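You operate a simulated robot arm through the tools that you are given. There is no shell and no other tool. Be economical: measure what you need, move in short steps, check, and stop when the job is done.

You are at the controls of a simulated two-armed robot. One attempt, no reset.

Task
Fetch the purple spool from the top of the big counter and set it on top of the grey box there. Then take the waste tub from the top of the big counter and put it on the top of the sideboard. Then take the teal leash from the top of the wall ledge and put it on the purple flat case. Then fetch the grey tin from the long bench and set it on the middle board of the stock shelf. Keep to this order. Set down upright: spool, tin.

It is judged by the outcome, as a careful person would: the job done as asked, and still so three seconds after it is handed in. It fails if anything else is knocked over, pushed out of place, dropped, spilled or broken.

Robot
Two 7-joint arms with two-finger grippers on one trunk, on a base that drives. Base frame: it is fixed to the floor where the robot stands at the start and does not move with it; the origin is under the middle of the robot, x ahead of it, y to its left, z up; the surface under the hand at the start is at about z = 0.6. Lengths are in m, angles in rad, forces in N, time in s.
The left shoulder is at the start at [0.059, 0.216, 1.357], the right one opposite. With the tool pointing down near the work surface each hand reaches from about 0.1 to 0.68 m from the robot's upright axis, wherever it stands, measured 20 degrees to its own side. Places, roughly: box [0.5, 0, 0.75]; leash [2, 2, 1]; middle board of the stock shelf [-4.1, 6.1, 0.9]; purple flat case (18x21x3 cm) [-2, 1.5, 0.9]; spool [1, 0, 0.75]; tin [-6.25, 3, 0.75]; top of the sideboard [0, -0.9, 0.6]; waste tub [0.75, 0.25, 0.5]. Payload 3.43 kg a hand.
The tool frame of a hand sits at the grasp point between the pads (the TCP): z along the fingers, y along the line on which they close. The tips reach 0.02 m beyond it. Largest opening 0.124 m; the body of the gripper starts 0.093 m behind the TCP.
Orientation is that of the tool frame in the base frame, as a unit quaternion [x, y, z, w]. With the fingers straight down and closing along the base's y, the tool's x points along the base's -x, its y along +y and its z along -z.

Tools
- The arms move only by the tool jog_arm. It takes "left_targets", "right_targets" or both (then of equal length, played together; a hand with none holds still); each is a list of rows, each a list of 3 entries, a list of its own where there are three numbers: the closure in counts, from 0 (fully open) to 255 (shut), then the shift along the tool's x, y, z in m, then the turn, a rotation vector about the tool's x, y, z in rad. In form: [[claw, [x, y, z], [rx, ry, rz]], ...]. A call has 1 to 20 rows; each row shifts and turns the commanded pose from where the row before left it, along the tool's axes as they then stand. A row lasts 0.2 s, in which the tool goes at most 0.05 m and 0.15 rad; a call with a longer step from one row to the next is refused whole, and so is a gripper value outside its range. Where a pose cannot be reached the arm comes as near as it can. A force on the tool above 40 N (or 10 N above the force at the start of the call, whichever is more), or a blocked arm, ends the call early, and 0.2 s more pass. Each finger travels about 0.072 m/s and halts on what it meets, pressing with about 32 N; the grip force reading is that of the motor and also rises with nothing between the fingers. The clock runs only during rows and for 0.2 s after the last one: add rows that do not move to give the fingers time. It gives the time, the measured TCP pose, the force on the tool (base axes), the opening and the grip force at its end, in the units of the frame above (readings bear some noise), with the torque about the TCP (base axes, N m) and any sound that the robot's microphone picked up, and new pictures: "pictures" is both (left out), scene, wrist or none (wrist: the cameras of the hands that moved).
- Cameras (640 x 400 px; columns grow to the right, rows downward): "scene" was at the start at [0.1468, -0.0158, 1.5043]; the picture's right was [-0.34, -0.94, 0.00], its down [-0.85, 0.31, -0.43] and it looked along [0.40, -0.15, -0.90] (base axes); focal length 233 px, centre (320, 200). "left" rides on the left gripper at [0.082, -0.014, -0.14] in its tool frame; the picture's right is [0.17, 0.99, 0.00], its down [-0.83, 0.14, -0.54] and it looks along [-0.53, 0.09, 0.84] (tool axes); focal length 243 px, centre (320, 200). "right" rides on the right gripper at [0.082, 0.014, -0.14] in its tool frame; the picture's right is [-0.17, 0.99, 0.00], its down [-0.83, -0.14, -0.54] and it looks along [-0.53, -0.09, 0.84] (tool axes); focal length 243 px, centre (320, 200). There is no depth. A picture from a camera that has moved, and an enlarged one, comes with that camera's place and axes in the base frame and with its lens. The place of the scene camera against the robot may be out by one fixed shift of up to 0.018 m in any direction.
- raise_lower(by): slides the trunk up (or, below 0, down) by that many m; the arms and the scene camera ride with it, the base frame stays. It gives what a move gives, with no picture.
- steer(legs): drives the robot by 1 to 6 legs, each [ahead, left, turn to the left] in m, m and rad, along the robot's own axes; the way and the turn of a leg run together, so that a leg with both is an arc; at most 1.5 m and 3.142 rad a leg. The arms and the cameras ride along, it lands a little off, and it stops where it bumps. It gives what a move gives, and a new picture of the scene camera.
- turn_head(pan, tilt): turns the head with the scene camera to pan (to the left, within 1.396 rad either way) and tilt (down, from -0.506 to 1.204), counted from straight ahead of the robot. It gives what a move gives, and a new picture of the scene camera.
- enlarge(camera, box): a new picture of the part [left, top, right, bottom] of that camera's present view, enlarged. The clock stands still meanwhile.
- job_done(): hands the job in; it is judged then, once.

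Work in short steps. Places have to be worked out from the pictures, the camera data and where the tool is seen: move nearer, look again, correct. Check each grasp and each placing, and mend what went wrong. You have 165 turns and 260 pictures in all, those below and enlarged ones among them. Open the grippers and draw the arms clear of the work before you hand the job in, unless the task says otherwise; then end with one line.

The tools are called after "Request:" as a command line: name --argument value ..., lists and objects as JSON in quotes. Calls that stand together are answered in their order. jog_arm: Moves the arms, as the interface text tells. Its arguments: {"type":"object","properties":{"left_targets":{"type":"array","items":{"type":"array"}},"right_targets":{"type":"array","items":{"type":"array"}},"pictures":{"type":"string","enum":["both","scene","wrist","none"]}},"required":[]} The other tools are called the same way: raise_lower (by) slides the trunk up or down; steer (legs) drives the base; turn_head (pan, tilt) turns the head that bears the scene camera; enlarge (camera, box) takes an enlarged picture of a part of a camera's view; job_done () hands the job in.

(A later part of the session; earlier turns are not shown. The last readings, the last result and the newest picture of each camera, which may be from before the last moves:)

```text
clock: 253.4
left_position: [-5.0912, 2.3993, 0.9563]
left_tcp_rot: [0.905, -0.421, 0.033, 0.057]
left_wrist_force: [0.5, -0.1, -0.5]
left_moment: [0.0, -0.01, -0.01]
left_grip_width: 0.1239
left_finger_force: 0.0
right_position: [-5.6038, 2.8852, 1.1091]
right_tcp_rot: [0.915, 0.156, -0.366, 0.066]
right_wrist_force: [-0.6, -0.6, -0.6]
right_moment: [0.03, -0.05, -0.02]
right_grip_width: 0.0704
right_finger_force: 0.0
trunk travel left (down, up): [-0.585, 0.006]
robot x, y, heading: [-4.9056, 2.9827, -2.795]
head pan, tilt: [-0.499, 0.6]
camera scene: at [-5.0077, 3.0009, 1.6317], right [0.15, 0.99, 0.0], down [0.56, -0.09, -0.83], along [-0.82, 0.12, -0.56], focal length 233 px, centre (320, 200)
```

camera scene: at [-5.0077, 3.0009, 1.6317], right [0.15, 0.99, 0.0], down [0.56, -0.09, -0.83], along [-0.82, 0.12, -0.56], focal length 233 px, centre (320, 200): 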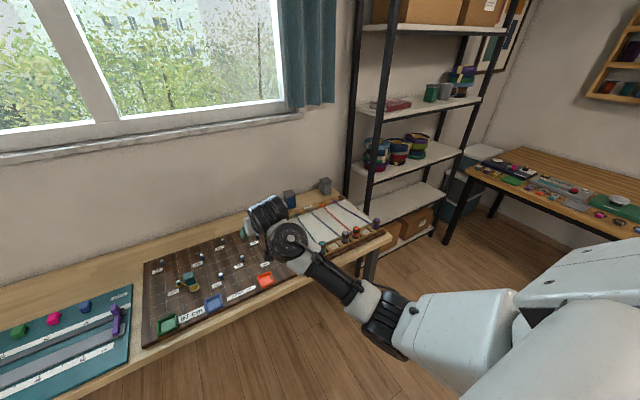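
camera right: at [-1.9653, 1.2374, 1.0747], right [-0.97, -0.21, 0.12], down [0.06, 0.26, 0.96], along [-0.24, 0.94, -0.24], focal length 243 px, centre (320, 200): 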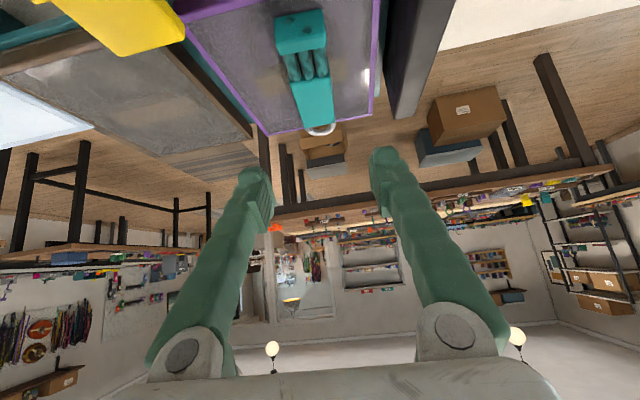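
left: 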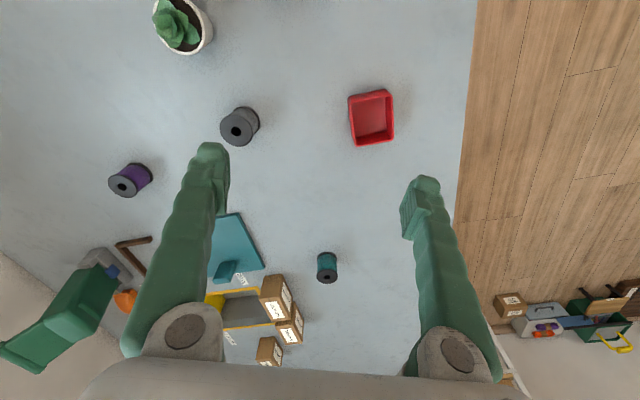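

I zoom on the tins.

Request:
enlarge --camera "scene" --box '[260, 160, 390, 260]'

```text
4.00 times, centred on (325, 210) of scene
camera zoom: at [-5.0077, 3.0009, 1.6317], right [0.15, 0.99, 0.0], down [0.56, -0.09, -0.83], along [-0.82, 0.12, -0.56], focal length 931 px, centre (300, 160)
```

zoom: 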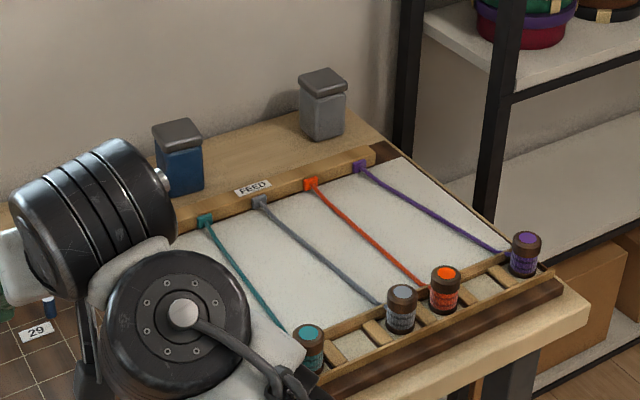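

The grey tin (about 5.5 cm square, 10 cm tall) is centred near (-6.38,3.25). I'll need a lower trunk, so first I re-pose the left hand: untwist, pitch forward and raise.

Request:
jog_arm --left_targets '[[0, [0, 0, 0], [0, 0, -0.15]], [0, [0, 0, 0], [0, 0, -0.15]], [0, [0, 0, 0], [0, 0, -0.15]], [0, [0, 0, 0], [0, 0, -0.15]], [0, [0, 0, 0], [0, 0, -0.15]], [0, [0, 0, 0], [0, -0.15, 0]], [0, [0, 0, 0], [0, -0.15, 0]], [0, [0, 0, 0], [0, -0.15, 0]], [0, [0, 0, 0], [0, -0.15, 0]], [0, [0, 0, 0], [0, -0.15, 0]], [0, [0, 0, 0], [0, -0.15, 0]]]' --pictures "none"

```text
clock: 255.1
left_position: [-5.1845, 2.4233, 1.0046]
left_tcp_rot: [0.952, -0.25, -0.129, 0.121]
left_wrist_force: [-0.9, 0.2, -0.1]
left_moment: [-0.01, -0.04, 0.04]
left_grip_width: 0.1241
left_finger_force: 0.0
right_position: [-5.6053, 2.8851, 1.1088]
right_tcp_rot: [0.916, 0.156, -0.364, 0.066]
right_wrist_force: [-0.8, 0.1, 0.0]
right_moment: [-0.02, -0.01, 0.0]
right_grip_width: 0.0707
right_finger_force: 0.0
trunk travel left (down, up): [-0.585, 0.006]
robot x, y, heading: [-4.9064, 2.9881, -2.797]
head pan, tilt: [-0.499, 0.6]
stopped in row 8 (left hand): the arm was blocked; the commanded pose is now the measured one
```

Blocked midway. I look at the left arm.

Request:
turn_head --pan 0.6 --tilt 0.8

```text
clock: 256.4
left_position: [-5.1833, 2.4229, 1.0055]
left_tcp_rot: [0.952, -0.25, -0.131, 0.121]
left_wrist_force: [0.3, -0.6, -0.8]
left_moment: [0.0, -0.01, 0.01]
left_grip_width: 0.1237
left_finger_force: 0.1
right_position: [-5.6027, 2.8833, 1.1107]
right_tcp_rot: [0.915, 0.156, -0.365, 0.066]
right_wrist_force: [-0.2, 0.3, -0.2]
right_moment: [0.0, -0.01, 0.0]
right_grip_width: 0.0707
right_finger_force: 0.1
trunk travel left (down, up): [-0.585, 0.006]
robot x, y, heading: [-4.9058, 2.985, -2.793]
head pan, tilt: [0.6, 0.799]
camera scene: at [-4.9671, 2.922, 1.6149], right [-0.81, 0.58, 0.0], down [0.42, 0.58, -0.7], along [-0.41, -0.57, -0.72], focal length 233 px, centre (320, 200)
```

scene: 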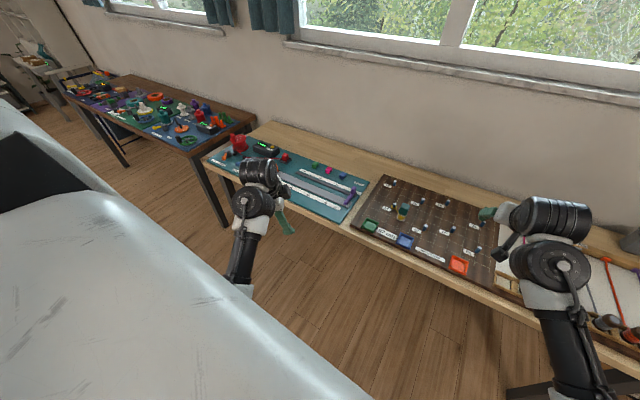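

I ease the left hand forward, then try untwisting and pitching again.

Request:
jog_arm --left_targets '[[0, [-0.025, 0.028, 0.0138], [0, 0, 0]], [0, [-0.025, 0.028, 0.0138], [0, 0, 0]], [0, [-0.025, 0.028, 0.0138], [0, 0, 0]], [0, [-0.025, 0.028, 0.0138], [0, 0, 0]], [0, [0, 0, 0], [0, 0, -0.15]], [0, [0, 0, 0], [0, 0, -0.15]], [0, [0, 0, 0], [0, 0, -0.15]], [0, [0, 0, 0], [0, 0, -0.15]], [0, [0, 0, 0], [0, 0, -0.15]], [0, [0, 0, 0], [0, 0, -0.15]]]' --pictures "none"

```text
clock: 258.6
left_position: [-5.3333, 2.3681, 1.0057]
left_tcp_rot: [0.965, 0.192, -0.172, 0.051]
left_wrist_force: [0.1, -0.4, -0.7]
left_moment: [-0.01, -0.01, -0.01]
left_grip_width: 0.1241
left_finger_force: 0.0
right_position: [-5.6025, 2.8846, 1.1107]
right_tcp_rot: [0.915, 0.157, -0.365, 0.067]
right_wrist_force: [-0.4, 0.1, -0.2]
right_moment: [0.05, -0.01, 0.0]
right_grip_width: 0.0706
right_finger_force: 0.1
trunk travel left (down, up): [-0.585, 0.006]
robot x, y, heading: [-4.9028, 2.9882, -2.794]
head pan, tilt: [0.6, 0.799]
```

Untwisted. Now pitch 0.4 more and raise.

Request:
jog_arm --left_targets '[[0, [0, 0, 0], [0, -0.14, 0]], [0, [0, 0, 0], [0, -0.14, 0]], [0, [0, 0, 0], [0, -0.14, 0]], [0, [-0.0277, 0, -0.0289], [0, 0, 0]], [0, [-0.0277, 0, -0.0289], [0, 0, 0]], [0, [-0.0277, 0, -0.0289], [0, 0, 0]], [0, [-0.0277, 0, -0.0289], [0, 0, 0]], [0, [-0.0277, 0, -0.0289], [0, 0, 0]], [0, [-0.0277, 0, -0.0289], [0, 0, 0]]]' --pictures "scene"

```text
clock: 259.4
left_position: [-5.3344, 2.3159, 1.0557]
left_tcp_rot: [0.913, 0.091, -0.352, 0.183]
left_wrist_force: [0.0, 0.5, -0.2]
left_moment: [0.0, -0.02, -0.01]
left_grip_width: 0.1242
left_finger_force: 0.0
right_position: [-5.6024, 2.8828, 1.1099]
right_tcp_rot: [0.915, 0.157, -0.365, 0.067]
right_wrist_force: [0.1, -0.1, -0.5]
right_moment: [-0.03, 0.0, 0.03]
right_grip_width: 0.0705
right_finger_force: 0.1
trunk travel left (down, up): [-0.585, 0.006]
robot x, y, heading: [-4.9028, 2.9856, -2.796]
head pan, tilt: [0.6, 0.799]
stopped in row 4 (left hand): the arm was blocked; the commanded pose is now the measured one
camera scene: at [-4.9671, 2.9215, 1.6149], right [-0.81, 0.58, 0.0], down [0.42, 0.58, -0.7], along [-0.41, -0.57, -0.72], focal length 233 px, centre (320, 200)
```

scene: 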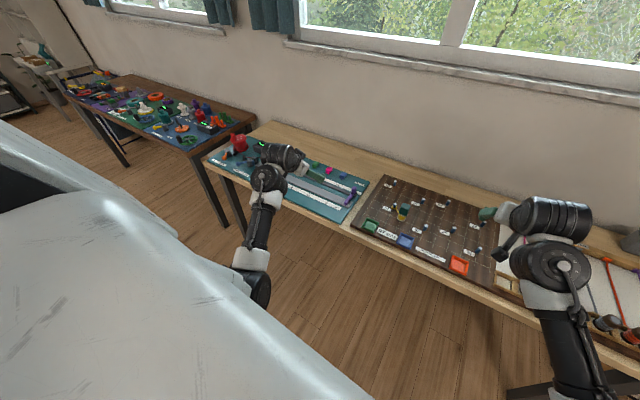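

I try raising further.

Request:
jog_arm --left_targets '[[0, [-0.0277, 0, -0.0289], [0, 0, 0]], [0, [-0.0277, 0, -0.0289], [0, 0, 0]], [0, [-0.0277, 0, -0.0289], [0, 0, 0]], [0, [-0.0277, 0, -0.0289], [0, 0, 0]], [0, [-0.0277, 0, -0.0289], [0, 0, 0]], [0, [-0.0277, 0, -0.0289], [0, 0, 0]]]' --pictures "none"

```text
clock: 260.8
left_position: [-5.3501, 2.3803, 1.2863]
left_tcp_rot: [0.913, 0.093, -0.353, 0.182]
left_wrist_force: [-0.6, -0.3, -0.6]
left_moment: [-0.04, 0.01, 0.03]
left_grip_width: 0.1238
left_finger_force: 0.1
right_position: [-5.6029, 2.8845, 1.1089]
right_tcp_rot: [0.915, 0.157, -0.366, 0.067]
right_wrist_force: [-0.6, -0.4, 0.2]
right_moment: [-0.01, -0.02, 0.01]
right_grip_width: 0.0709
right_finger_force: 0.1
trunk travel left (down, up): [-0.585, 0.006]
robot x, y, heading: [-4.907, 2.9865, -2.798]
head pan, tilt: [0.6, 0.799]
```

Left hand is now high enough. I shift right and approach the bench.

Request:
steer --legs '[[0, -0.45, -0.01], [0.28, 0, 0]]'

Request:
turn_head --pan -0.35 --tilt 0.75

Request:
jog_arm --right_targets '[[110, [0, 0, 0], [0, 0, 0]]]' --pictures "wrist"

```text
clock: 269.2
left_position: [-5.7619, 2.7083, 1.2866]
left_tcp_rot: [0.913, 0.092, -0.354, 0.181]
left_wrist_force: [0.2, 0.7, -0.3]
left_moment: [0.01, 0.02, 0.02]
left_grip_width: 0.1238
left_finger_force: 0.0
right_position: [-6.0123, 3.2127, 1.1105]
right_tcp_rot: [0.915, 0.156, -0.367, 0.066]
right_wrist_force: [-0.8, 0.0, -0.2]
right_moment: [0.01, -0.03, -0.01]
right_grip_width: 0.0703
right_finger_force: 0.1
trunk travel left (down, up): [-0.585, 0.006]
robot x, y, heading: [-5.3171, 3.3128, -2.802]
head pan, tilt: [0.6, 0.799]
camera scene: at [-5.376, 3.2496, 1.6149], right [-0.81, 0.59, 0.0], down [0.42, 0.58, -0.7], along [-0.41, -0.57, -0.72], focal length 233 px, centre (320, 200)
```

scene: 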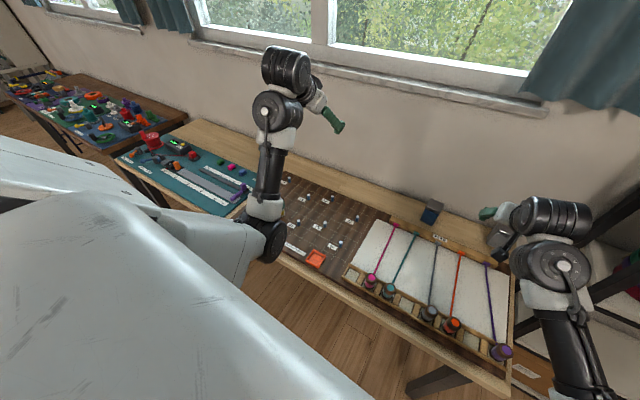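

```text
clock: 270.4
left_position: [-5.7623, 2.7081, 1.2852]
left_tcp_rot: [0.913, 0.093, -0.353, 0.182]
left_wrist_force: [0.0, 0.4, 0.7]
left_moment: [0.01, 0.01, 0.02]
left_grip_width: 0.124
left_finger_force: 0.1
right_position: [-6.0127, 3.2122, 1.1095]
right_tcp_rot: [0.915, 0.156, -0.366, 0.066]
right_wrist_force: [0.1, -0.3, -0.1]
right_moment: [-0.03, 0.0, -0.05]
right_grip_width: 0.0709
right_finger_force: 0.1
trunk travel left (down, up): [-0.585, 0.006]
robot x, y, heading: [-5.3161, 3.3164, -2.796]
head pan, tilt: [-0.351, 0.75]
camera scene: at [-5.413, 3.3149, 1.6188], right [0.0, 1.0, 0.0], down [0.68, 0.0, -0.73], along [-0.73, 0.0, -0.68], focal length 233 px, centre (320, 200)
```

scene: 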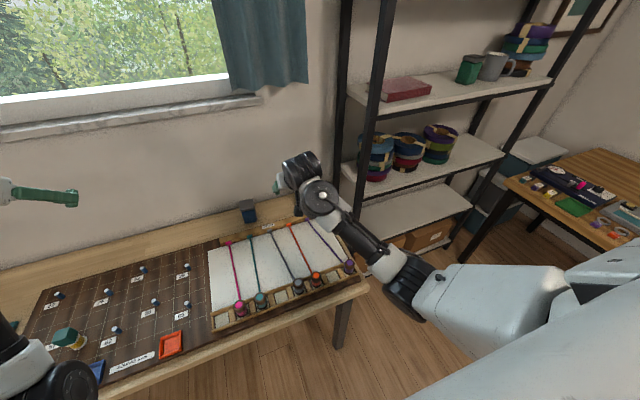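

```text
clock: 270.8
left_position: [-5.7632, 2.7078, 1.2858]
left_tcp_rot: [0.913, 0.092, -0.353, 0.181]
left_wrist_force: [0.3, 0.3, 0.7]
left_moment: [-0.02, -0.02, -0.03]
left_grip_width: 0.124
left_finger_force: 0.0
right_position: [-6.0121, 3.2125, 1.1109]
right_tcp_rot: [0.915, 0.156, -0.366, 0.066]
right_wrist_force: [0.0, 0.5, 0.3]
right_moment: [0.0, 0.0, -0.01]
right_grip_width: 0.0704
right_finger_force: 0.0
trunk travel left (down, up): [-0.585, 0.006]
robot x, y, heading: [-5.3178, 3.3149, -2.795]
head pan, tilt: [-0.351, 0.75]
camera right: at [-5.8615, 3.2524, 1.1543], right [0.22, -0.97, 0.12], down [-0.26, 0.06, 0.96], along [-0.94, -0.24, -0.24], focal length 243 px, centre (320, 200)
```

right: 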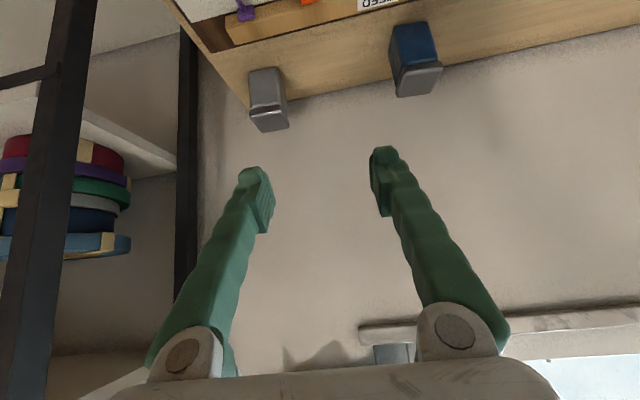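

Per the wrist view the tin is near (-6.33,3.22), with 0.33 m to the blue one. I move closer 0.1, lower the trunk 0.18 and slide the hand right in line with it.

Request:
steer --legs '[[0.1, 0, 0]]'

Request:
raise_lower --by -0.18

Request:
jog_arm --right_targets '[[40, [0, -0.04, 0], [0, 0, 0]], [40, [0, -0.04, 0], [0, 0, 0]], [40, [0, -0.036, 0], [0, 0, 0]], [40, [0, 0, 0], [0, 0, 0]]]' --pictures "both"

```text
clock: 272.1
left_position: [-5.8509, 2.6754, 1.2873]
left_tcp_rot: [0.913, 0.094, -0.353, 0.182]
left_wrist_force: [0.0, 0.7, -0.9]
left_moment: [0.01, 0.03, -0.03]
left_grip_width: 0.1238
left_finger_force: 0.1
right_position: [-6.1038, 3.1785, 1.1104]
right_tcp_rot: [0.915, 0.156, -0.366, 0.066]
right_wrist_force: [-0.5, 0.0, 0.0]
right_moment: [0.0, -0.02, 0.03]
right_grip_width: 0.0707
right_finger_force: 0.1
trunk travel left (down, up): [-0.585, 0.006]
robot x, y, heading: [-5.4057, 3.2825, -2.797]
head pan, tilt: [-0.351, 0.75]
camera scene: at [-5.502, 3.2827, 1.619], right [0.0, 1.0, 0.0], down [0.68, 0.0, -0.73], along [-0.73, 0.0, -0.68], focal length 233 px, centre (320, 200)
```

scene: 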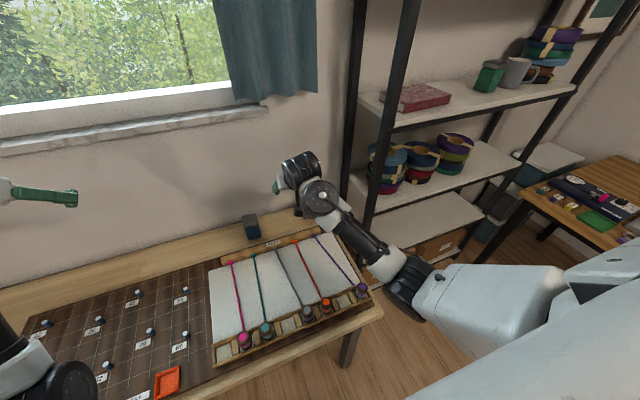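

```text
clock: 273.2
left_position: [-5.8546, 2.6742, 1.1766]
left_tcp_rot: [0.915, 0.093, -0.349, 0.181]
left_wrist_force: [-13.5, -12.4, -8.2]
left_moment: [-0.05, 0.55, -0.76]
left_grip_width: 0.1241
left_finger_force: 0.0
right_position: [-6.1012, 3.1796, 0.9987]
right_tcp_rot: [0.919, 0.157, -0.357, 0.065]
right_wrist_force: [-0.1, 0.7, 0.8]
right_moment: [0.01, -0.02, 0.01]
right_grip_width: 0.0703
right_finger_force: 0.0
trunk travel left (down, up): [-0.489, 0.102]
robot x, y, heading: [-5.4046, 3.2829, -2.789]
head pan, tilt: [-0.351, 0.75]
stopped: the force on the tool passed its limit at 67 N (the readings are from after the stop); the commanded pose is now the measured one
```

```text
clock: 274.2
left_position: [-5.854, 2.6741, 1.1798]
left_tcp_rot: [0.915, 0.093, -0.349, 0.181]
left_wrist_force: [-20.5, -21.3, -15.0]
left_moment: [-0.23, 1.18, -1.3]
left_grip_width: 0.1239
left_finger_force: 0.1
right_position: [-6.1408, 3.2895, 1.0006]
right_tcp_rot: [0.918, 0.157, -0.357, 0.065]
right_wrist_force: [0.0, -0.1, 1.0]
right_moment: [0.01, 0.03, -0.02]
right_grip_width: 0.1042
right_finger_force: 0.0
trunk travel left (down, up): [-0.489, 0.102]
robot x, y, heading: [-5.4088, 3.2823, -2.787]
head pan, tilt: [-0.351, 0.75]
camera scene: at [-5.5859, 3.2524, 1.5089], right [0.0, 1.0, 0.0], down [0.68, 0.0, -0.73], along [-0.73, 0.0, -0.68], focal length 233 px, centre (320, 200)
camera right: at [-5.9905, 3.3297, 1.0473], right [0.22, -0.97, 0.12], down [-0.28, 0.06, 0.96], along [-0.94, -0.24, -0.26], focal length 243 px, centre (320, 200)
```

scene: 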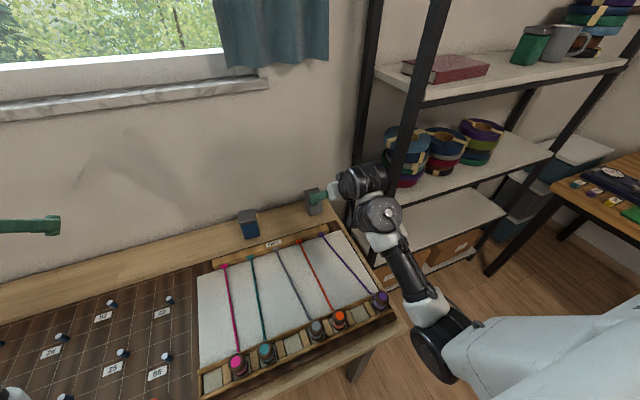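
right: 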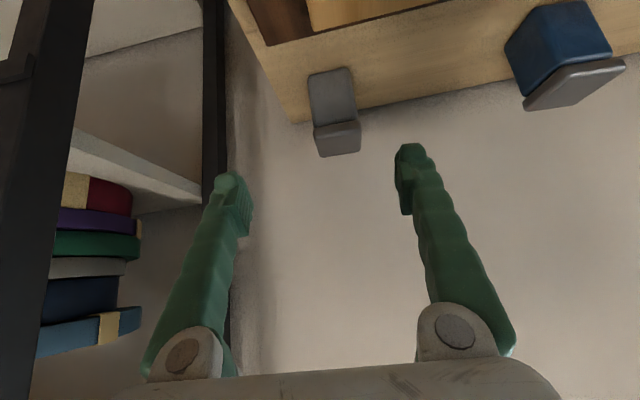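

The left arm complained while the trunk went down. I look at it before going on.

Request:
turn_head --pan 0.5 --tilt 0.9

Request:
jog_arm --left_targets '[[0, [0, 0, 0], [0, 0, 0]]]' --pictures "wrist"

```text
clock: 275.4
left_position: [-5.8536, 2.6733, 1.1794]
left_tcp_rot: [0.915, 0.092, -0.348, 0.18]
left_wrist_force: [-24.1, -21.4, -16.4]
left_moment: [-0.41, 1.35, -1.16]
left_grip_width: 0.1241
left_finger_force: 0.1
right_position: [-6.1412, 3.2897, 0.9996]
right_tcp_rot: [0.918, 0.157, -0.357, 0.065]
right_wrist_force: [-0.2, -0.8, 0.0]
right_moment: [0.03, 0.0, 0.01]
right_grip_width: 0.1046
right_finger_force: 0.0
trunk travel left (down, up): [-0.489, 0.102]
robot x, y, heading: [-5.4066, 3.2844, -2.794]
head pan, tilt: [0.499, 0.901]
camera scene: at [-5.553, 3.1956, 1.497], right [-0.75, 0.66, 0.0], down [0.52, 0.59, -0.62], along [-0.41, -0.46, -0.78], focal length 233 px, centre (320, 200)
```

scene: 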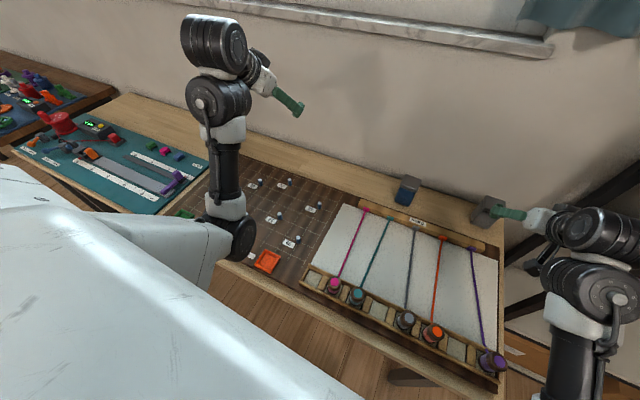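

```text
clock: 275.8
left_position: [-5.8546, 2.6742, 1.1786]
left_tcp_rot: [0.915, 0.093, -0.349, 0.181]
left_wrist_force: [-23.4, -21.6, -16.8]
left_moment: [-0.38, 1.43, -1.23]
left_grip_width: 0.1239
left_finger_force: 0.1
right_position: [-6.1414, 3.2909, 0.9997]
right_tcp_rot: [0.919, 0.157, -0.357, 0.064]
right_wrist_force: [0.3, -0.1, 0.7]
right_moment: [0.0, -0.01, -0.01]
right_grip_width: 0.1045
right_finger_force: 0.1
trunk travel left (down, up): [-0.489, 0.102]
robot x, y, heading: [-5.4062, 3.2824, -2.798]
head pan, tilt: [0.499, 0.901]
camera left: at [-5.7131, 2.7462, 1.2198], right [0.42, -0.9, 0.15], down [-0.25, 0.05, 0.97], along [-0.88, -0.44, -0.2], focal length 243 px, centre (320, 200)
```

left: 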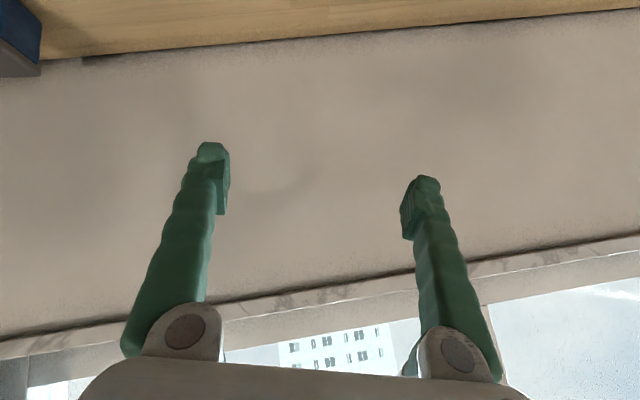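

Nothing visible touches the left hand; likely internal strain again. I test by nudging the left hand forward/down slightly and reading the force.

Request:
jog_arm --left_targets '[[0, [0.01, 0, 0.02], [0, 0, 0]], [0, [0.0, 0, 0.02], [0, 0, 0]]]' --pictures "none"

```text
clock: 276.4
left_position: [-5.8709, 2.659, 1.1448]
left_tcp_rot: [0.915, 0.094, -0.347, 0.181]
left_wrist_force: [-0.6, 0.3, -0.2]
left_moment: [0.01, -0.02, 0.02]
left_grip_width: 0.124
left_finger_force: 0.1
right_position: [-6.1412, 3.2898, 0.9992]
right_tcp_rot: [0.918, 0.157, -0.357, 0.065]
right_wrist_force: [-0.5, -0.3, -0.8]
right_moment: [0.02, 0.0, 0.04]
right_grip_width: 0.1045
right_finger_force: 0.0
trunk travel left (down, up): [-0.489, 0.102]
robot x, y, heading: [-5.4101, 3.2771, -2.793]
head pan, tilt: [0.499, 0.901]
```

Freed. Continue lowering 0.1.

Request:
raise_lower --by -0.1

Request:
jog_arm --right_targets '[[40, [0, 0, 0], [0, 0, 0]]]' --pictures "wrist"

```text
clock: 277.7
left_position: [-5.8705, 2.6591, 1.0455]
left_tcp_rot: [0.914, 0.094, -0.35, 0.181]
left_wrist_force: [0.1, -0.1, -0.9]
left_moment: [-0.01, -0.02, 0.03]
left_grip_width: 0.1238
left_finger_force: 0.1
right_position: [-6.1401, 3.2887, 0.9008]
right_tcp_rot: [0.918, 0.157, -0.358, 0.064]
right_wrist_force: [0.2, 0.0, -0.1]
right_moment: [-0.01, -0.01, -0.02]
right_grip_width: 0.1045
right_finger_force: 0.0
trunk travel left (down, up): [-0.389, 0.202]
robot x, y, heading: [-5.4069, 3.2814, -2.796]
head pan, tilt: [0.499, 0.901]
```

```text
clock: 278.1
left_position: [-5.8715, 2.6577, 1.0456]
left_tcp_rot: [0.915, 0.093, -0.349, 0.181]
left_wrist_force: [0.3, -0.1, 0.1]
left_moment: [0.0, -0.04, -0.01]
left_grip_width: 0.1239
left_finger_force: 0.1
right_position: [-6.1403, 3.2882, 0.9002]
right_tcp_rot: [0.918, 0.157, -0.357, 0.065]
right_wrist_force: [-0.5, 0.4, 0.3]
right_moment: [0.04, 0.0, 0.04]
right_grip_width: 0.1047
right_finger_force: 0.0
trunk travel left (down, up): [-0.389, 0.202]
robot x, y, heading: [-5.4087, 3.2825, -2.795]
head pan, tilt: [0.499, 0.901]
camera right: at [-5.9898, 3.3287, 0.9475], right [0.21, -0.97, 0.12], down [-0.28, 0.06, 0.96], along [-0.94, -0.24, -0.26], focal length 243 px, centre (320, 200)
```

right: 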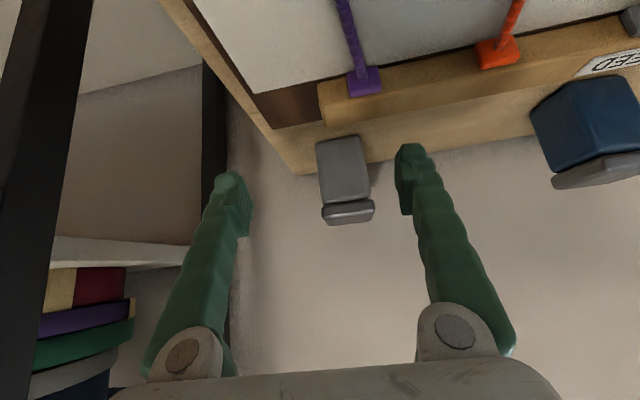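

Triangulating from the two wrist views puts the tin front at ~0.28 m from the camera, its centre near (-6.28,3.215), spanning z 0.80–0.89. I advance partway with a small lateral fix.

Request:
jog_arm --right_targets '[[40, [0, 0.02, 0], [0, 0, 0]], [40, [-0.0196, 0, 0.0367], [0, 0, 0]], [40, [-0.0196, 0, 0.0367], [0, 0, 0]], [40, [0, 0, 0], [0, 0, 0]]]' --pictures "both"

```text
clock: 279.1
left_position: [-5.8716, 2.6584, 1.0453]
left_tcp_rot: [0.915, 0.094, -0.349, 0.181]
left_wrist_force: [-0.9, 0.1, -0.4]
left_moment: [0.01, 0.0, 0.0]
left_grip_width: 0.1239
left_finger_force: 0.0
right_position: [-6.2076, 3.246, 0.8716]
right_tcp_rot: [0.918, 0.157, -0.358, 0.065]
right_wrist_force: [-0.5, -0.7, -0.4]
right_moment: [0.02, -0.01, 0.03]
right_grip_width: 0.1045
right_finger_force: 0.1
trunk travel left (down, up): [-0.389, 0.202]
robot x, y, heading: [-5.4038, 3.2818, -2.79]
head pan, tilt: [0.499, 0.901]
camera scene: at [-5.5847, 3.1843, 1.3891], right [-0.75, 0.66, 0.0], down [0.52, 0.59, -0.62], along [-0.41, -0.47, -0.78], focal length 233 px, centre (320, 200)
camera right: at [-6.0571, 3.2843, 0.9198], right [0.21, -0.97, 0.12], down [-0.28, 0.06, 0.96], along [-0.94, -0.24, -0.26], focal length 243 px, centre (320, 200)
```

scene: 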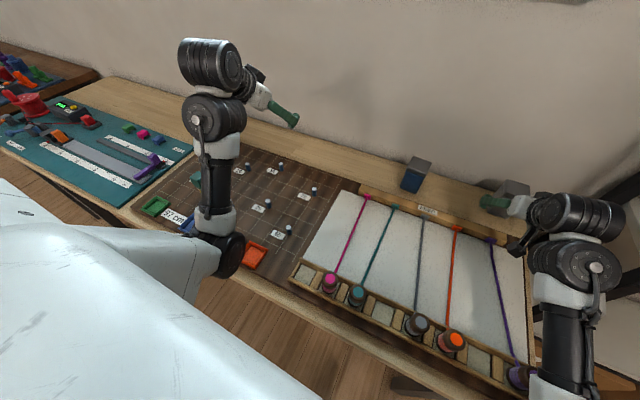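
right: 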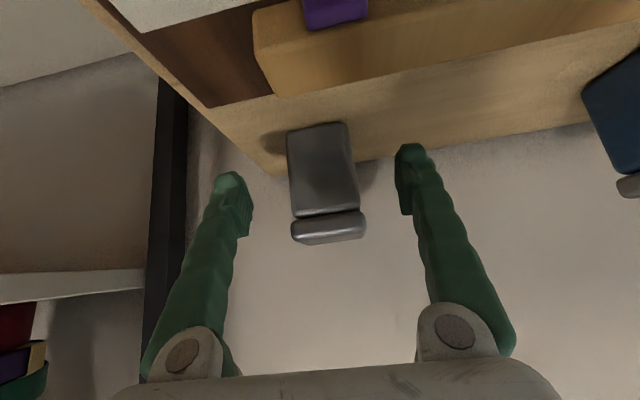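

Consistent: the tin centre is 7 cm ahead, laterally centred. I advance and close.

Request:
jog_arm --right_targets '[[40, [-0.017, 0, 0.034], [0, 0, 0]], [40, [-0.017, 0, 0.034], [0, 0, 0]], [40, [0, 0, 0], [0, 0, 0]]]' --pictures "wrist"

```text
clock: 279.9
left_position: [-5.8709, 2.6598, 1.0448]
left_tcp_rot: [0.915, 0.094, -0.347, 0.183]
left_wrist_force: [-0.5, -0.1, -0.3]
left_moment: [-0.02, 0.0, 0.01]
left_grip_width: 0.124
left_finger_force: 0.1
right_position: [-6.2758, 3.2209, 0.8466]
right_tcp_rot: [0.918, 0.159, -0.357, 0.066]
right_wrist_force: [0.1, -0.5, -0.3]
right_moment: [0.01, -0.02, 0.01]
right_grip_width: 0.1047
right_finger_force: 0.0
trunk travel left (down, up): [-0.389, 0.202]
robot x, y, heading: [-5.4073, 3.2827, -2.795]
head pan, tilt: [0.499, 0.901]
camera right: at [-6.1246, 3.2612, 0.8942], right [0.22, -0.97, 0.12], down [-0.28, 0.06, 0.96], along [-0.94, -0.24, -0.26], focal length 243 px, centre (320, 200)
```

right: 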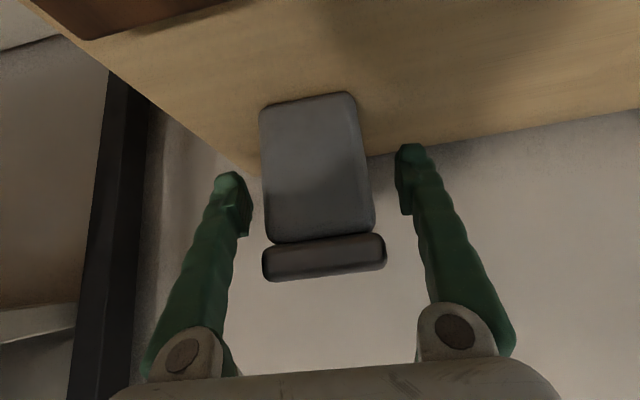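

The TCP is about mid-tin. I close.

Request:
jog_arm --right_targets '[[255, [0, 0, 0], [0, 0, 0]], [255, [0, 0, 0], [0, 0, 0]], [255, [0, 0, 0], [0, 0, 0]], [255, [0, 0, 0], [0, 0, 0]], [255, [0, 0, 0], [0, 0, 0]]]' --pictures "wrist"

```text
clock: 281.1
left_position: [-5.8718, 2.6577, 1.0449]
left_tcp_rot: [0.915, 0.093, -0.349, 0.181]
left_wrist_force: [-0.3, -0.7, 0.0]
left_moment: [0.0, -0.01, 0.0]
left_grip_width: 0.1242
left_finger_force: 0.0
right_position: [-6.2745, 3.2205, 0.8466]
right_tcp_rot: [0.918, 0.157, -0.357, 0.065]
right_wrist_force: [0.2, 0.4, -0.4]
right_moment: [0.03, 0.03, -0.02]
right_grip_width: 0.0568
right_finger_force: 32.1
trunk travel left (down, up): [-0.389, 0.202]
robot x, y, heading: [-5.4071, 3.2835, -2.794]
head pan, tilt: [0.499, 0.901]
camera right: at [-6.1248, 3.261, 0.894], right [0.21, -0.97, 0.12], down [-0.28, 0.06, 0.96], along [-0.94, -0.24, -0.26], focal length 243 px, centre (320, 200)
```

right: 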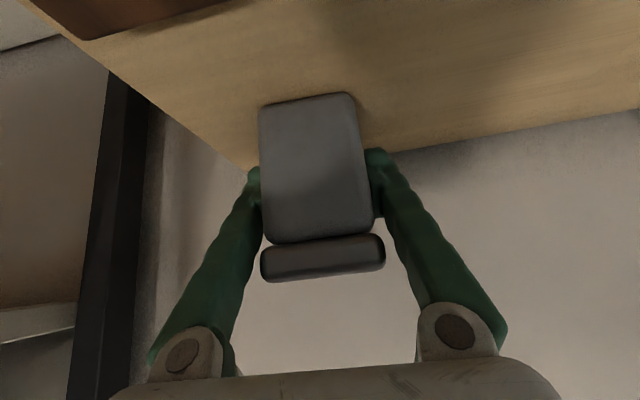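

Gripped (0.057). I lift 0.12 and retract.

Request:
jog_arm --right_targets '[[255, [-0.0135, 0, -0.0147], [0, 0, 0]], [255, [-0.027, 0, -0.0294], [0, 0, 0]], [255, [-0.027, 0, -0.0294], [0, 0, 0]], [255, [-0.0135, 0, -0.0147], [0, 0, 0]], [255, [0.0294, 0, -0.027], [0, 0, 0]], [255, [0.0294, 0, -0.027], [0, 0, 0]], [255, [0.0294, 0, -0.027], [0, 0, 0]]]' --pictures "both"

```text
clock: 282.7
left_position: [-5.8707, 2.6585, 1.0463]
left_tcp_rot: [0.915, 0.093, -0.349, 0.181]
left_wrist_force: [-0.1, 0.7, 0.1]
left_moment: [-0.02, 0.02, -0.02]
left_grip_width: 0.124
left_finger_force: 0.2
right_position: [-6.159, 3.2594, 0.9652]
right_tcp_rot: [0.919, 0.158, -0.356, 0.066]
right_wrist_force: [0.5, 0.0, -0.9]
right_moment: [-0.01, 0.06, -0.02]
right_grip_width: 0.0567
right_finger_force: 31.6
trunk travel left (down, up): [-0.389, 0.202]
robot x, y, heading: [-5.4074, 3.2819, -2.796]
head pan, tilt: [0.499, 0.901]
camera scene: at [-5.5846, 3.1845, 1.3891], right [-0.75, 0.66, 0.0], down [0.52, 0.59, -0.62], along [-0.41, -0.47, -0.78], focal length 233 px, centre (320, 200)
camera right: at [-6.009, 3.2999, 1.0129], right [0.21, -0.97, 0.12], down [-0.28, 0.06, 0.96], along [-0.94, -0.24, -0.26], focal length 243 px, centre (320, 200)
```

scene: 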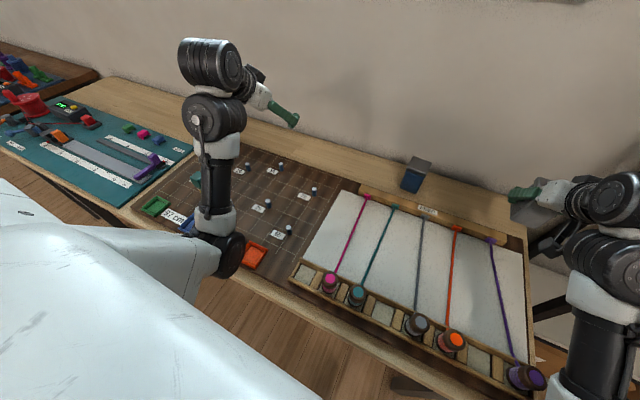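
right: 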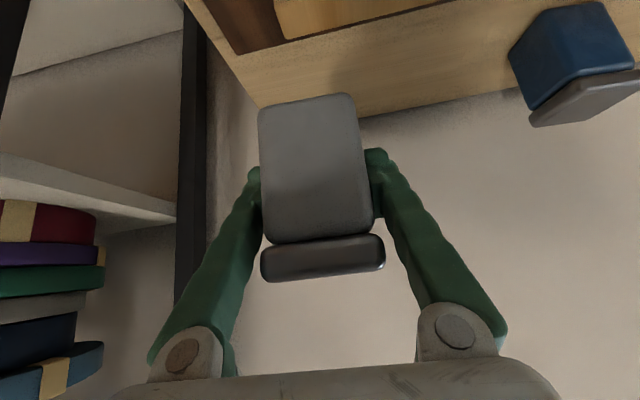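

The tin is held upright. I raise the trunk, back off and turn right toward the stock shelf.

Request:
raise_lower --by 0.1

Request:
steer --legs '[[-0.5, 0, 0], [0, 0, -1.55]]'

Request:
turn_head --pan -0.4 --tilt 0.4

```text
clock: 284.0
left_position: [-5.872, 2.6588, 1.1441]
left_tcp_rot: [0.915, 0.093, -0.348, 0.181]
left_wrist_force: [0.5, 0.7, 0.3]
left_moment: [0.01, 0.0, 0.01]
left_grip_width: 0.1236
left_finger_force: 0.1
right_position: [-6.1609, 3.2602, 1.063]
right_tcp_rot: [0.919, 0.157, -0.357, 0.064]
right_wrist_force: [0.3, 0.3, -1.8]
right_moment: [0.0, 0.02, 0.01]
right_grip_width: 0.0569
right_finger_force: 31.4
trunk travel left (down, up): [-0.489, 0.102]
robot x, y, heading: [-5.4067, 3.2815, -2.79]
head pan, tilt: [0.499, 0.901]
```

```text
clock: 292.8
left_position: [-5.5639, 3.9134, 1.1445]
left_tcp_rot: [0.714, -0.58, -0.375, -0.118]
left_wrist_force: [0.2, 0.4, 0.6]
left_moment: [0.0, -0.01, 0.01]
left_grip_width: 0.1239
left_finger_force: 0.0
right_position: [-4.9614, 4.205, 1.0657]
right_tcp_rot: [0.761, -0.538, -0.298, -0.208]
right_wrist_force: [0.4, -0.5, -1.0]
right_moment: [0.0, 0.01, 0.03]
right_grip_width: 0.0566
right_finger_force: 32.2
trunk travel left (down, up): [-0.489, 0.102]
robot x, y, heading: [-4.9394, 3.45, 1.921]
head pan, tilt: [0.499, 0.901]
camera scene: at [-5.0318, 3.601, 1.4969], right [0.66, 0.75, 0.0], down [0.59, -0.52, -0.62], along [-0.47, 0.41, -0.78], focal length 233 px, centre (320, 200)
```

scene: 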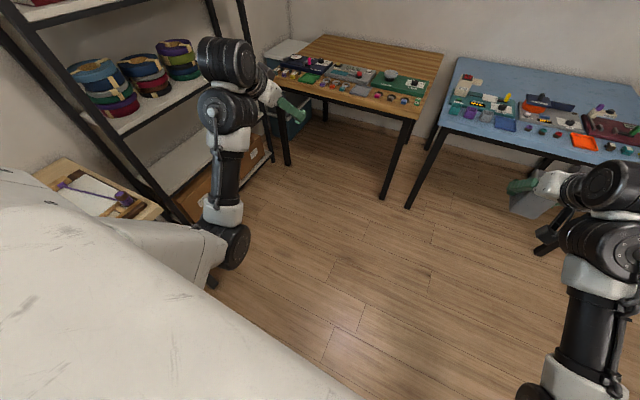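

```text
clock: 294.0
left_position: [-5.5627, 3.9141, 1.144]
left_tcp_rot: [0.714, -0.58, -0.374, -0.119]
left_wrist_force: [0.7, -0.2, -0.2]
left_moment: [-0.03, -0.06, -0.03]
left_grip_width: 0.124
left_finger_force: 0.1
right_position: [-4.9622, 4.2052, 1.0663]
right_tcp_rot: [0.761, -0.538, -0.298, -0.207]
right_wrist_force: [0.5, 0.5, -1.0]
right_moment: [0.01, 0.01, 0.02]
right_grip_width: 0.0569
right_finger_force: 31.9
trunk travel left (down, up): [-0.489, 0.102]
robot x, y, heading: [-4.9402, 3.4522, 1.916]
head pan, tilt: [-0.4, 0.4]
camera scene: at [-4.9706, 3.6437, 1.5399], right [1.0, -0.05, 0.0], down [-0.02, -0.39, -0.92], along [0.05, 0.92, -0.39], focal length 233 px, centre (320, 200)
```

scene: 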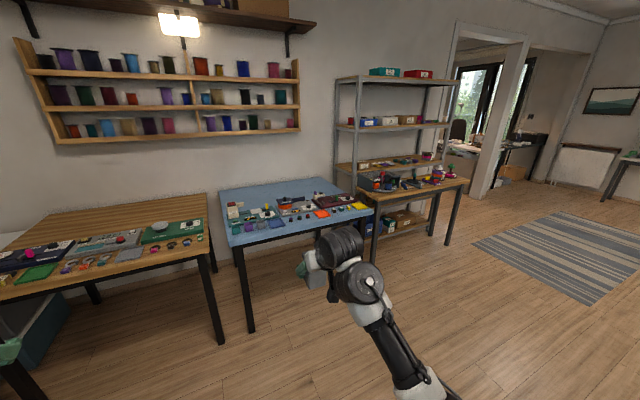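

The grey shelf with a small table in front of it is the stock shelf; its middle board is around row 162. I zoom.

Request:
enlarge --camera "scene" --box '[320, 60, 480, 260]'

```text
2.00 times, centred on (400, 160) of scene
camera zoom: at [-4.9706, 3.6437, 1.5399], right [1.0, -0.05, 0.0], down [-0.02, -0.39, -0.92], along [0.05, 0.92, -0.39], focal length 466 px, centre (160, 280)
```

zoom: 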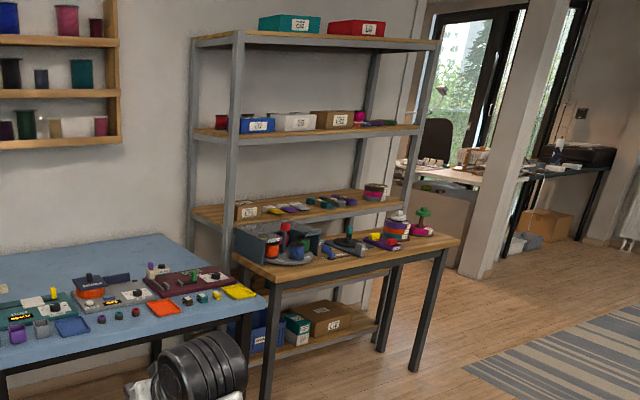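

The middle board is z≈0.91, its front edge ~0.3 m behind the small table's front. I drive ahead, then sideways to be in front of it.

Request:
steer --legs '[[0.6, 0, 0], [0, -0.9, 0], [0, -0.8, 0]]'

Request:
turn_head --pan -0.1 --tilt 0.45

```text
clock: 320.4
left_position: [-4.2019, 5.0651, 1.1448]
left_tcp_rot: [0.714, -0.579, -0.374, -0.118]
left_wrist_force: [0.1, -0.6, 0.1]
left_moment: [-0.02, -0.02, -0.03]
left_grip_width: 0.1239
left_finger_force: 0.0
right_position: [-3.6012, 5.3603, 1.0656]
right_tcp_rot: [0.762, -0.536, -0.299, -0.206]
right_wrist_force: [0.4, -0.2, -1.3]
right_moment: [0.0, 0.02, 0.02]
right_grip_width: 0.0571
right_finger_force: 31.6
trunk travel left (down, up): [-0.489, 0.102]
robot x, y, heading: [-3.5767, 4.6048, 1.926]
head pan, tilt: [-0.4, 0.4]
camera scene: at [-3.6088, 4.7979, 1.5399], right [1.0, -0.05, 0.0], down [-0.02, -0.39, -0.92], along [0.04, 0.92, -0.39], focal length 233 px, centre (320, 200)
```

scene: 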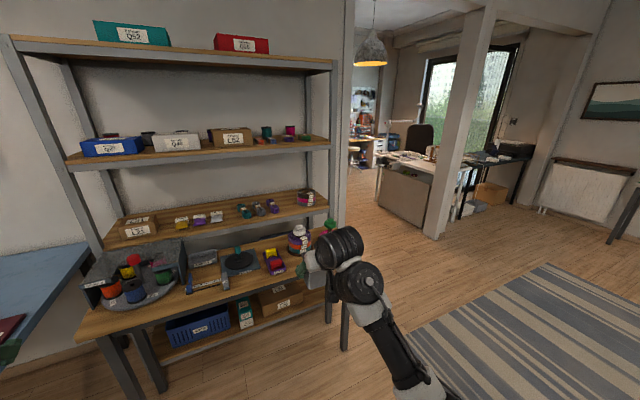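

```text
clock: 321.2
left_position: [-4.203, 5.066, 1.1435]
left_tcp_rot: [0.715, -0.579, -0.374, -0.118]
left_wrist_force: [-0.3, 0.0, 0.0]
left_moment: [0.01, 0.0, 0.02]
left_grip_width: 0.1239
left_finger_force: 0.1
right_position: [-3.6033, 5.3595, 1.0658]
right_tcp_rot: [0.762, -0.537, -0.299, -0.207]
right_wrist_force: [-0.8, -0.2, -1.2]
right_moment: [-0.02, 0.01, -0.01]
right_grip_width: 0.0568
right_finger_force: 32.3
trunk travel left (down, up): [-0.489, 0.102]
robot x, y, heading: [-3.5739, 4.6039, 1.921]
head pan, tilt: [-0.099, 0.45]
camera scene: at [-3.636, 4.7943, 1.5353], right [0.97, 0.25, 0.0], down [0.11, -0.42, -0.9], along [-0.22, 0.87, -0.44], focal length 233 px, centre (320, 200)
```

scene: 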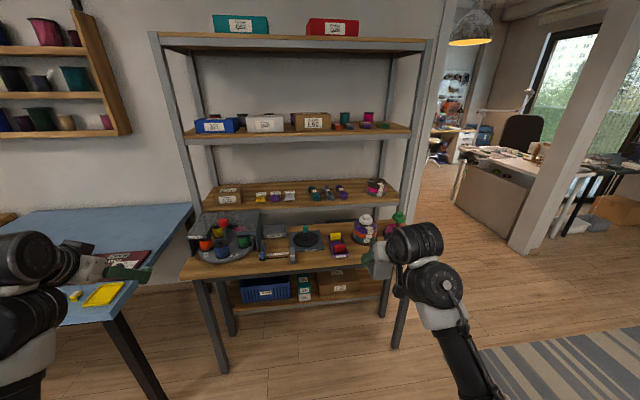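

I enlarge the middle board to find a free spot.

Request:
enlarge --camera "scene" --box '[180, 150, 420, 290]'

```text
2.67 times, centred on (300, 220) of scene
camera zoom: at [-3.636, 4.7943, 1.5353], right [0.97, 0.25, 0.0], down [0.11, -0.42, -0.9], along [-0.22, 0.87, -0.44], focal length 621 px, centre (373, 147)
```

zoom: 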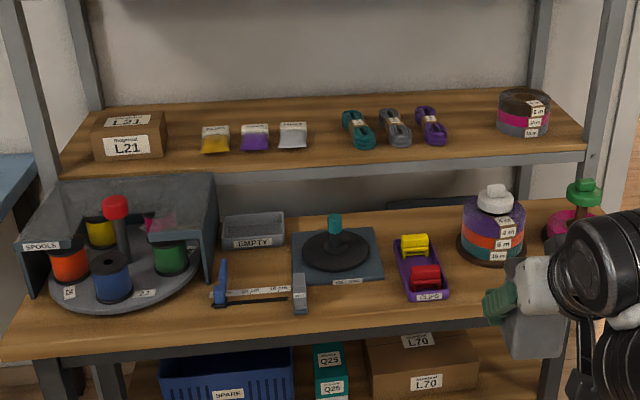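

Free gap: between the purple coil and the tape stack, around (-3.715,6.13). I shift my left hand outward so it passes outside the shelf post, then drive into place in steps.

Request:
jog_arm --left_targets '[[0, [0.01, 0.04, -0.01], [0, 0, 0]], [0, [0.01, 0.04, -0.01], [0, 0, 0]], [0, [0, 0.045, 0], [0, 0, 0]], [0, [0, 0.045, 0], [0, 0, 0]], [0, [0, 0.045, 0], [0, 0, 0]]]' --pictures "none"

Request:
steer --legs '[[0, -0.17, 0], [0.35, 0, 0]]'

```text
clock: 322.4
left_position: [-4.3912, 4.9753, 1.1996]
left_tcp_rot: [0.715, -0.579, -0.374, -0.119]
left_wrist_force: [-0.5, -0.4, 0.2]
left_moment: [0.02, 0.0, -0.04]
left_grip_width: 0.1242
left_finger_force: 0.1
right_position: [-3.6034, 5.3605, 1.066]
right_tcp_rot: [0.762, -0.536, -0.299, -0.206]
right_wrist_force: [-0.3, -0.1, -1.7]
right_moment: [0.04, 0.01, -0.04]
right_grip_width: 0.0569
right_finger_force: 31.8
trunk travel left (down, up): [-0.489, 0.102]
robot x, y, heading: [-3.5783, 4.6058, 1.928]
head pan, tilt: [-0.099, 0.45]
```

```text
clock: 327.6
left_position: [-4.3435, 5.3693, 1.1999]
left_tcp_rot: [0.712, -0.582, -0.375, -0.118]
left_wrist_force: [0.0, -0.4, 0.1]
left_moment: [-0.01, -0.01, 0.01]
left_grip_width: 0.124
left_finger_force: 0.1
right_position: [-3.5518, 5.7448, 1.0655]
right_tcp_rot: [0.758, -0.541, -0.298, -0.209]
right_wrist_force: [-0.7, -0.6, -0.5]
right_moment: [0.01, 0.0, -0.01]
right_grip_width: 0.0569
right_finger_force: 32.1
trunk travel left (down, up): [-0.489, 0.102]
robot x, y, heading: [-3.5378, 4.988, 1.913]
head pan, tilt: [-0.099, 0.45]
camera scene: at [-3.5919, 5.1795, 1.5354], right [0.97, 0.24, 0.0], down [0.1, -0.42, -0.9], along [-0.21, 0.87, -0.43], focal length 233 px, centre (320, 200)
```

scene: 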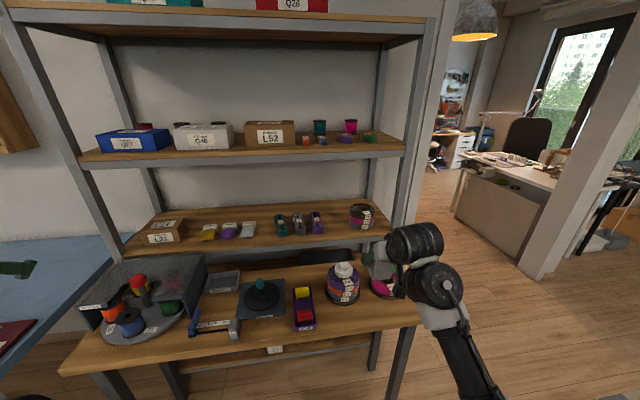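

Everything agrees. I drop the hand a little (z≈1.02) and drive forward 0.34.

Request:
jog_arm --right_targets '[[255, [0.027, 0, 0.0294], [0, 0, 0]]]' --pictures "none"

Request:
steer --legs '[[0.34, 0.0, 0.01]]'

Request:
jog_arm --right_targets '[[255, [0, 0, 0], [0, 0, 0]]]' --pictures "wrist"

```text
clock: 328.0
left_position: [-4.3434, 5.3684, 1.202]
left_tcp_rot: [0.711, -0.583, -0.374, -0.12]
left_wrist_force: [-0.2, -0.1, -0.4]
left_moment: [-0.02, -0.01, 0.01]
left_grip_width: 0.1239
left_finger_force: 0.0
right_position: [-3.55, 5.7451, 1.0262]
right_tcp_rot: [0.759, -0.541, -0.299, -0.207]
right_wrist_force: [-0.7, 0.8, -0.4]
right_moment: [0.03, -0.01, 0.01]
right_grip_width: 0.0568
right_finger_force: 32.3
trunk travel left (down, up): [-0.489, 0.102]
robot x, y, heading: [-3.5398, 4.9887, 1.914]
head pan, tilt: [-0.099, 0.45]
```

```text
clock: 330.6
left_position: [-4.4564, 5.6763, 1.2007]
left_tcp_rot: [0.713, -0.581, -0.375, -0.118]
left_wrist_force: [0.0, -0.7, 0.0]
left_moment: [0.03, -0.01, 0.03]
left_grip_width: 0.1239
left_finger_force: 0.1
right_position: [-3.6681, 6.0573, 1.0257]
right_tcp_rot: [0.76, -0.538, -0.298, -0.207]
right_wrist_force: [-0.2, 0.5, -1.0]
right_moment: [0.02, 0.02, -0.01]
right_grip_width: 0.0571
right_finger_force: 32.0
trunk travel left (down, up): [-0.489, 0.102]
robot x, y, heading: [-3.6449, 5.3012, 1.915]
head pan, tilt: [-0.099, 0.45]
camera scene: at [-3.7048, 5.4917, 1.5354], right [0.97, 0.24, 0.0], down [0.11, -0.42, -0.9], along [-0.22, 0.87, -0.43], focal length 233 px, centre (320, 200)
```

scene: 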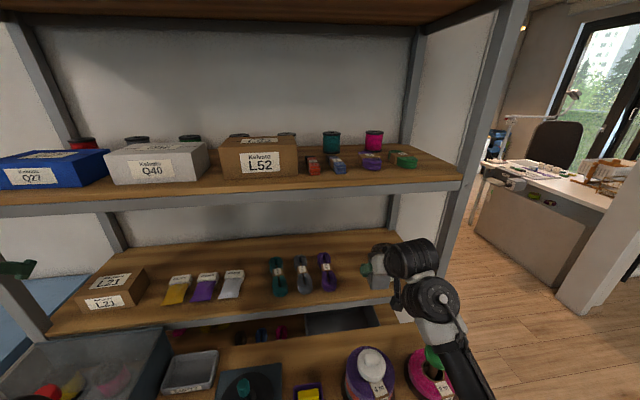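

```text
clock: 331.0
left_position: [-4.4565, 5.6767, 1.2017]
left_tcp_rot: [0.713, -0.581, -0.375, -0.118]
left_wrist_force: [0.1, -0.4, 0.5]
left_moment: [0.0, 0.0, 0.01]
left_grip_width: 0.1238
left_finger_force: 0.0
right_position: [-3.6676, 6.0569, 1.0273]
right_tcp_rot: [0.76, -0.538, -0.299, -0.207]
right_wrist_force: [-0.9, 0.5, -0.6]
right_moment: [0.03, 0.02, 0.03]
right_grip_width: 0.0569
right_finger_force: 32.0
trunk travel left (down, up): [-0.489, 0.102]
robot x, y, heading: [-3.6471, 5.3055, 1.917]
head pan, tilt: [-0.099, 0.45]
camera right: at [-3.6287, 5.907, 1.0729], right [-0.97, -0.21, 0.12], down [0.06, 0.28, 0.96], along [-0.24, 0.94, -0.26], focal length 243 px, centre (320, 200)
```

right: 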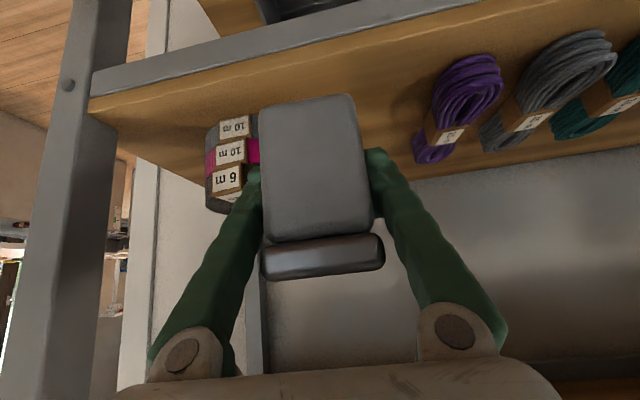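

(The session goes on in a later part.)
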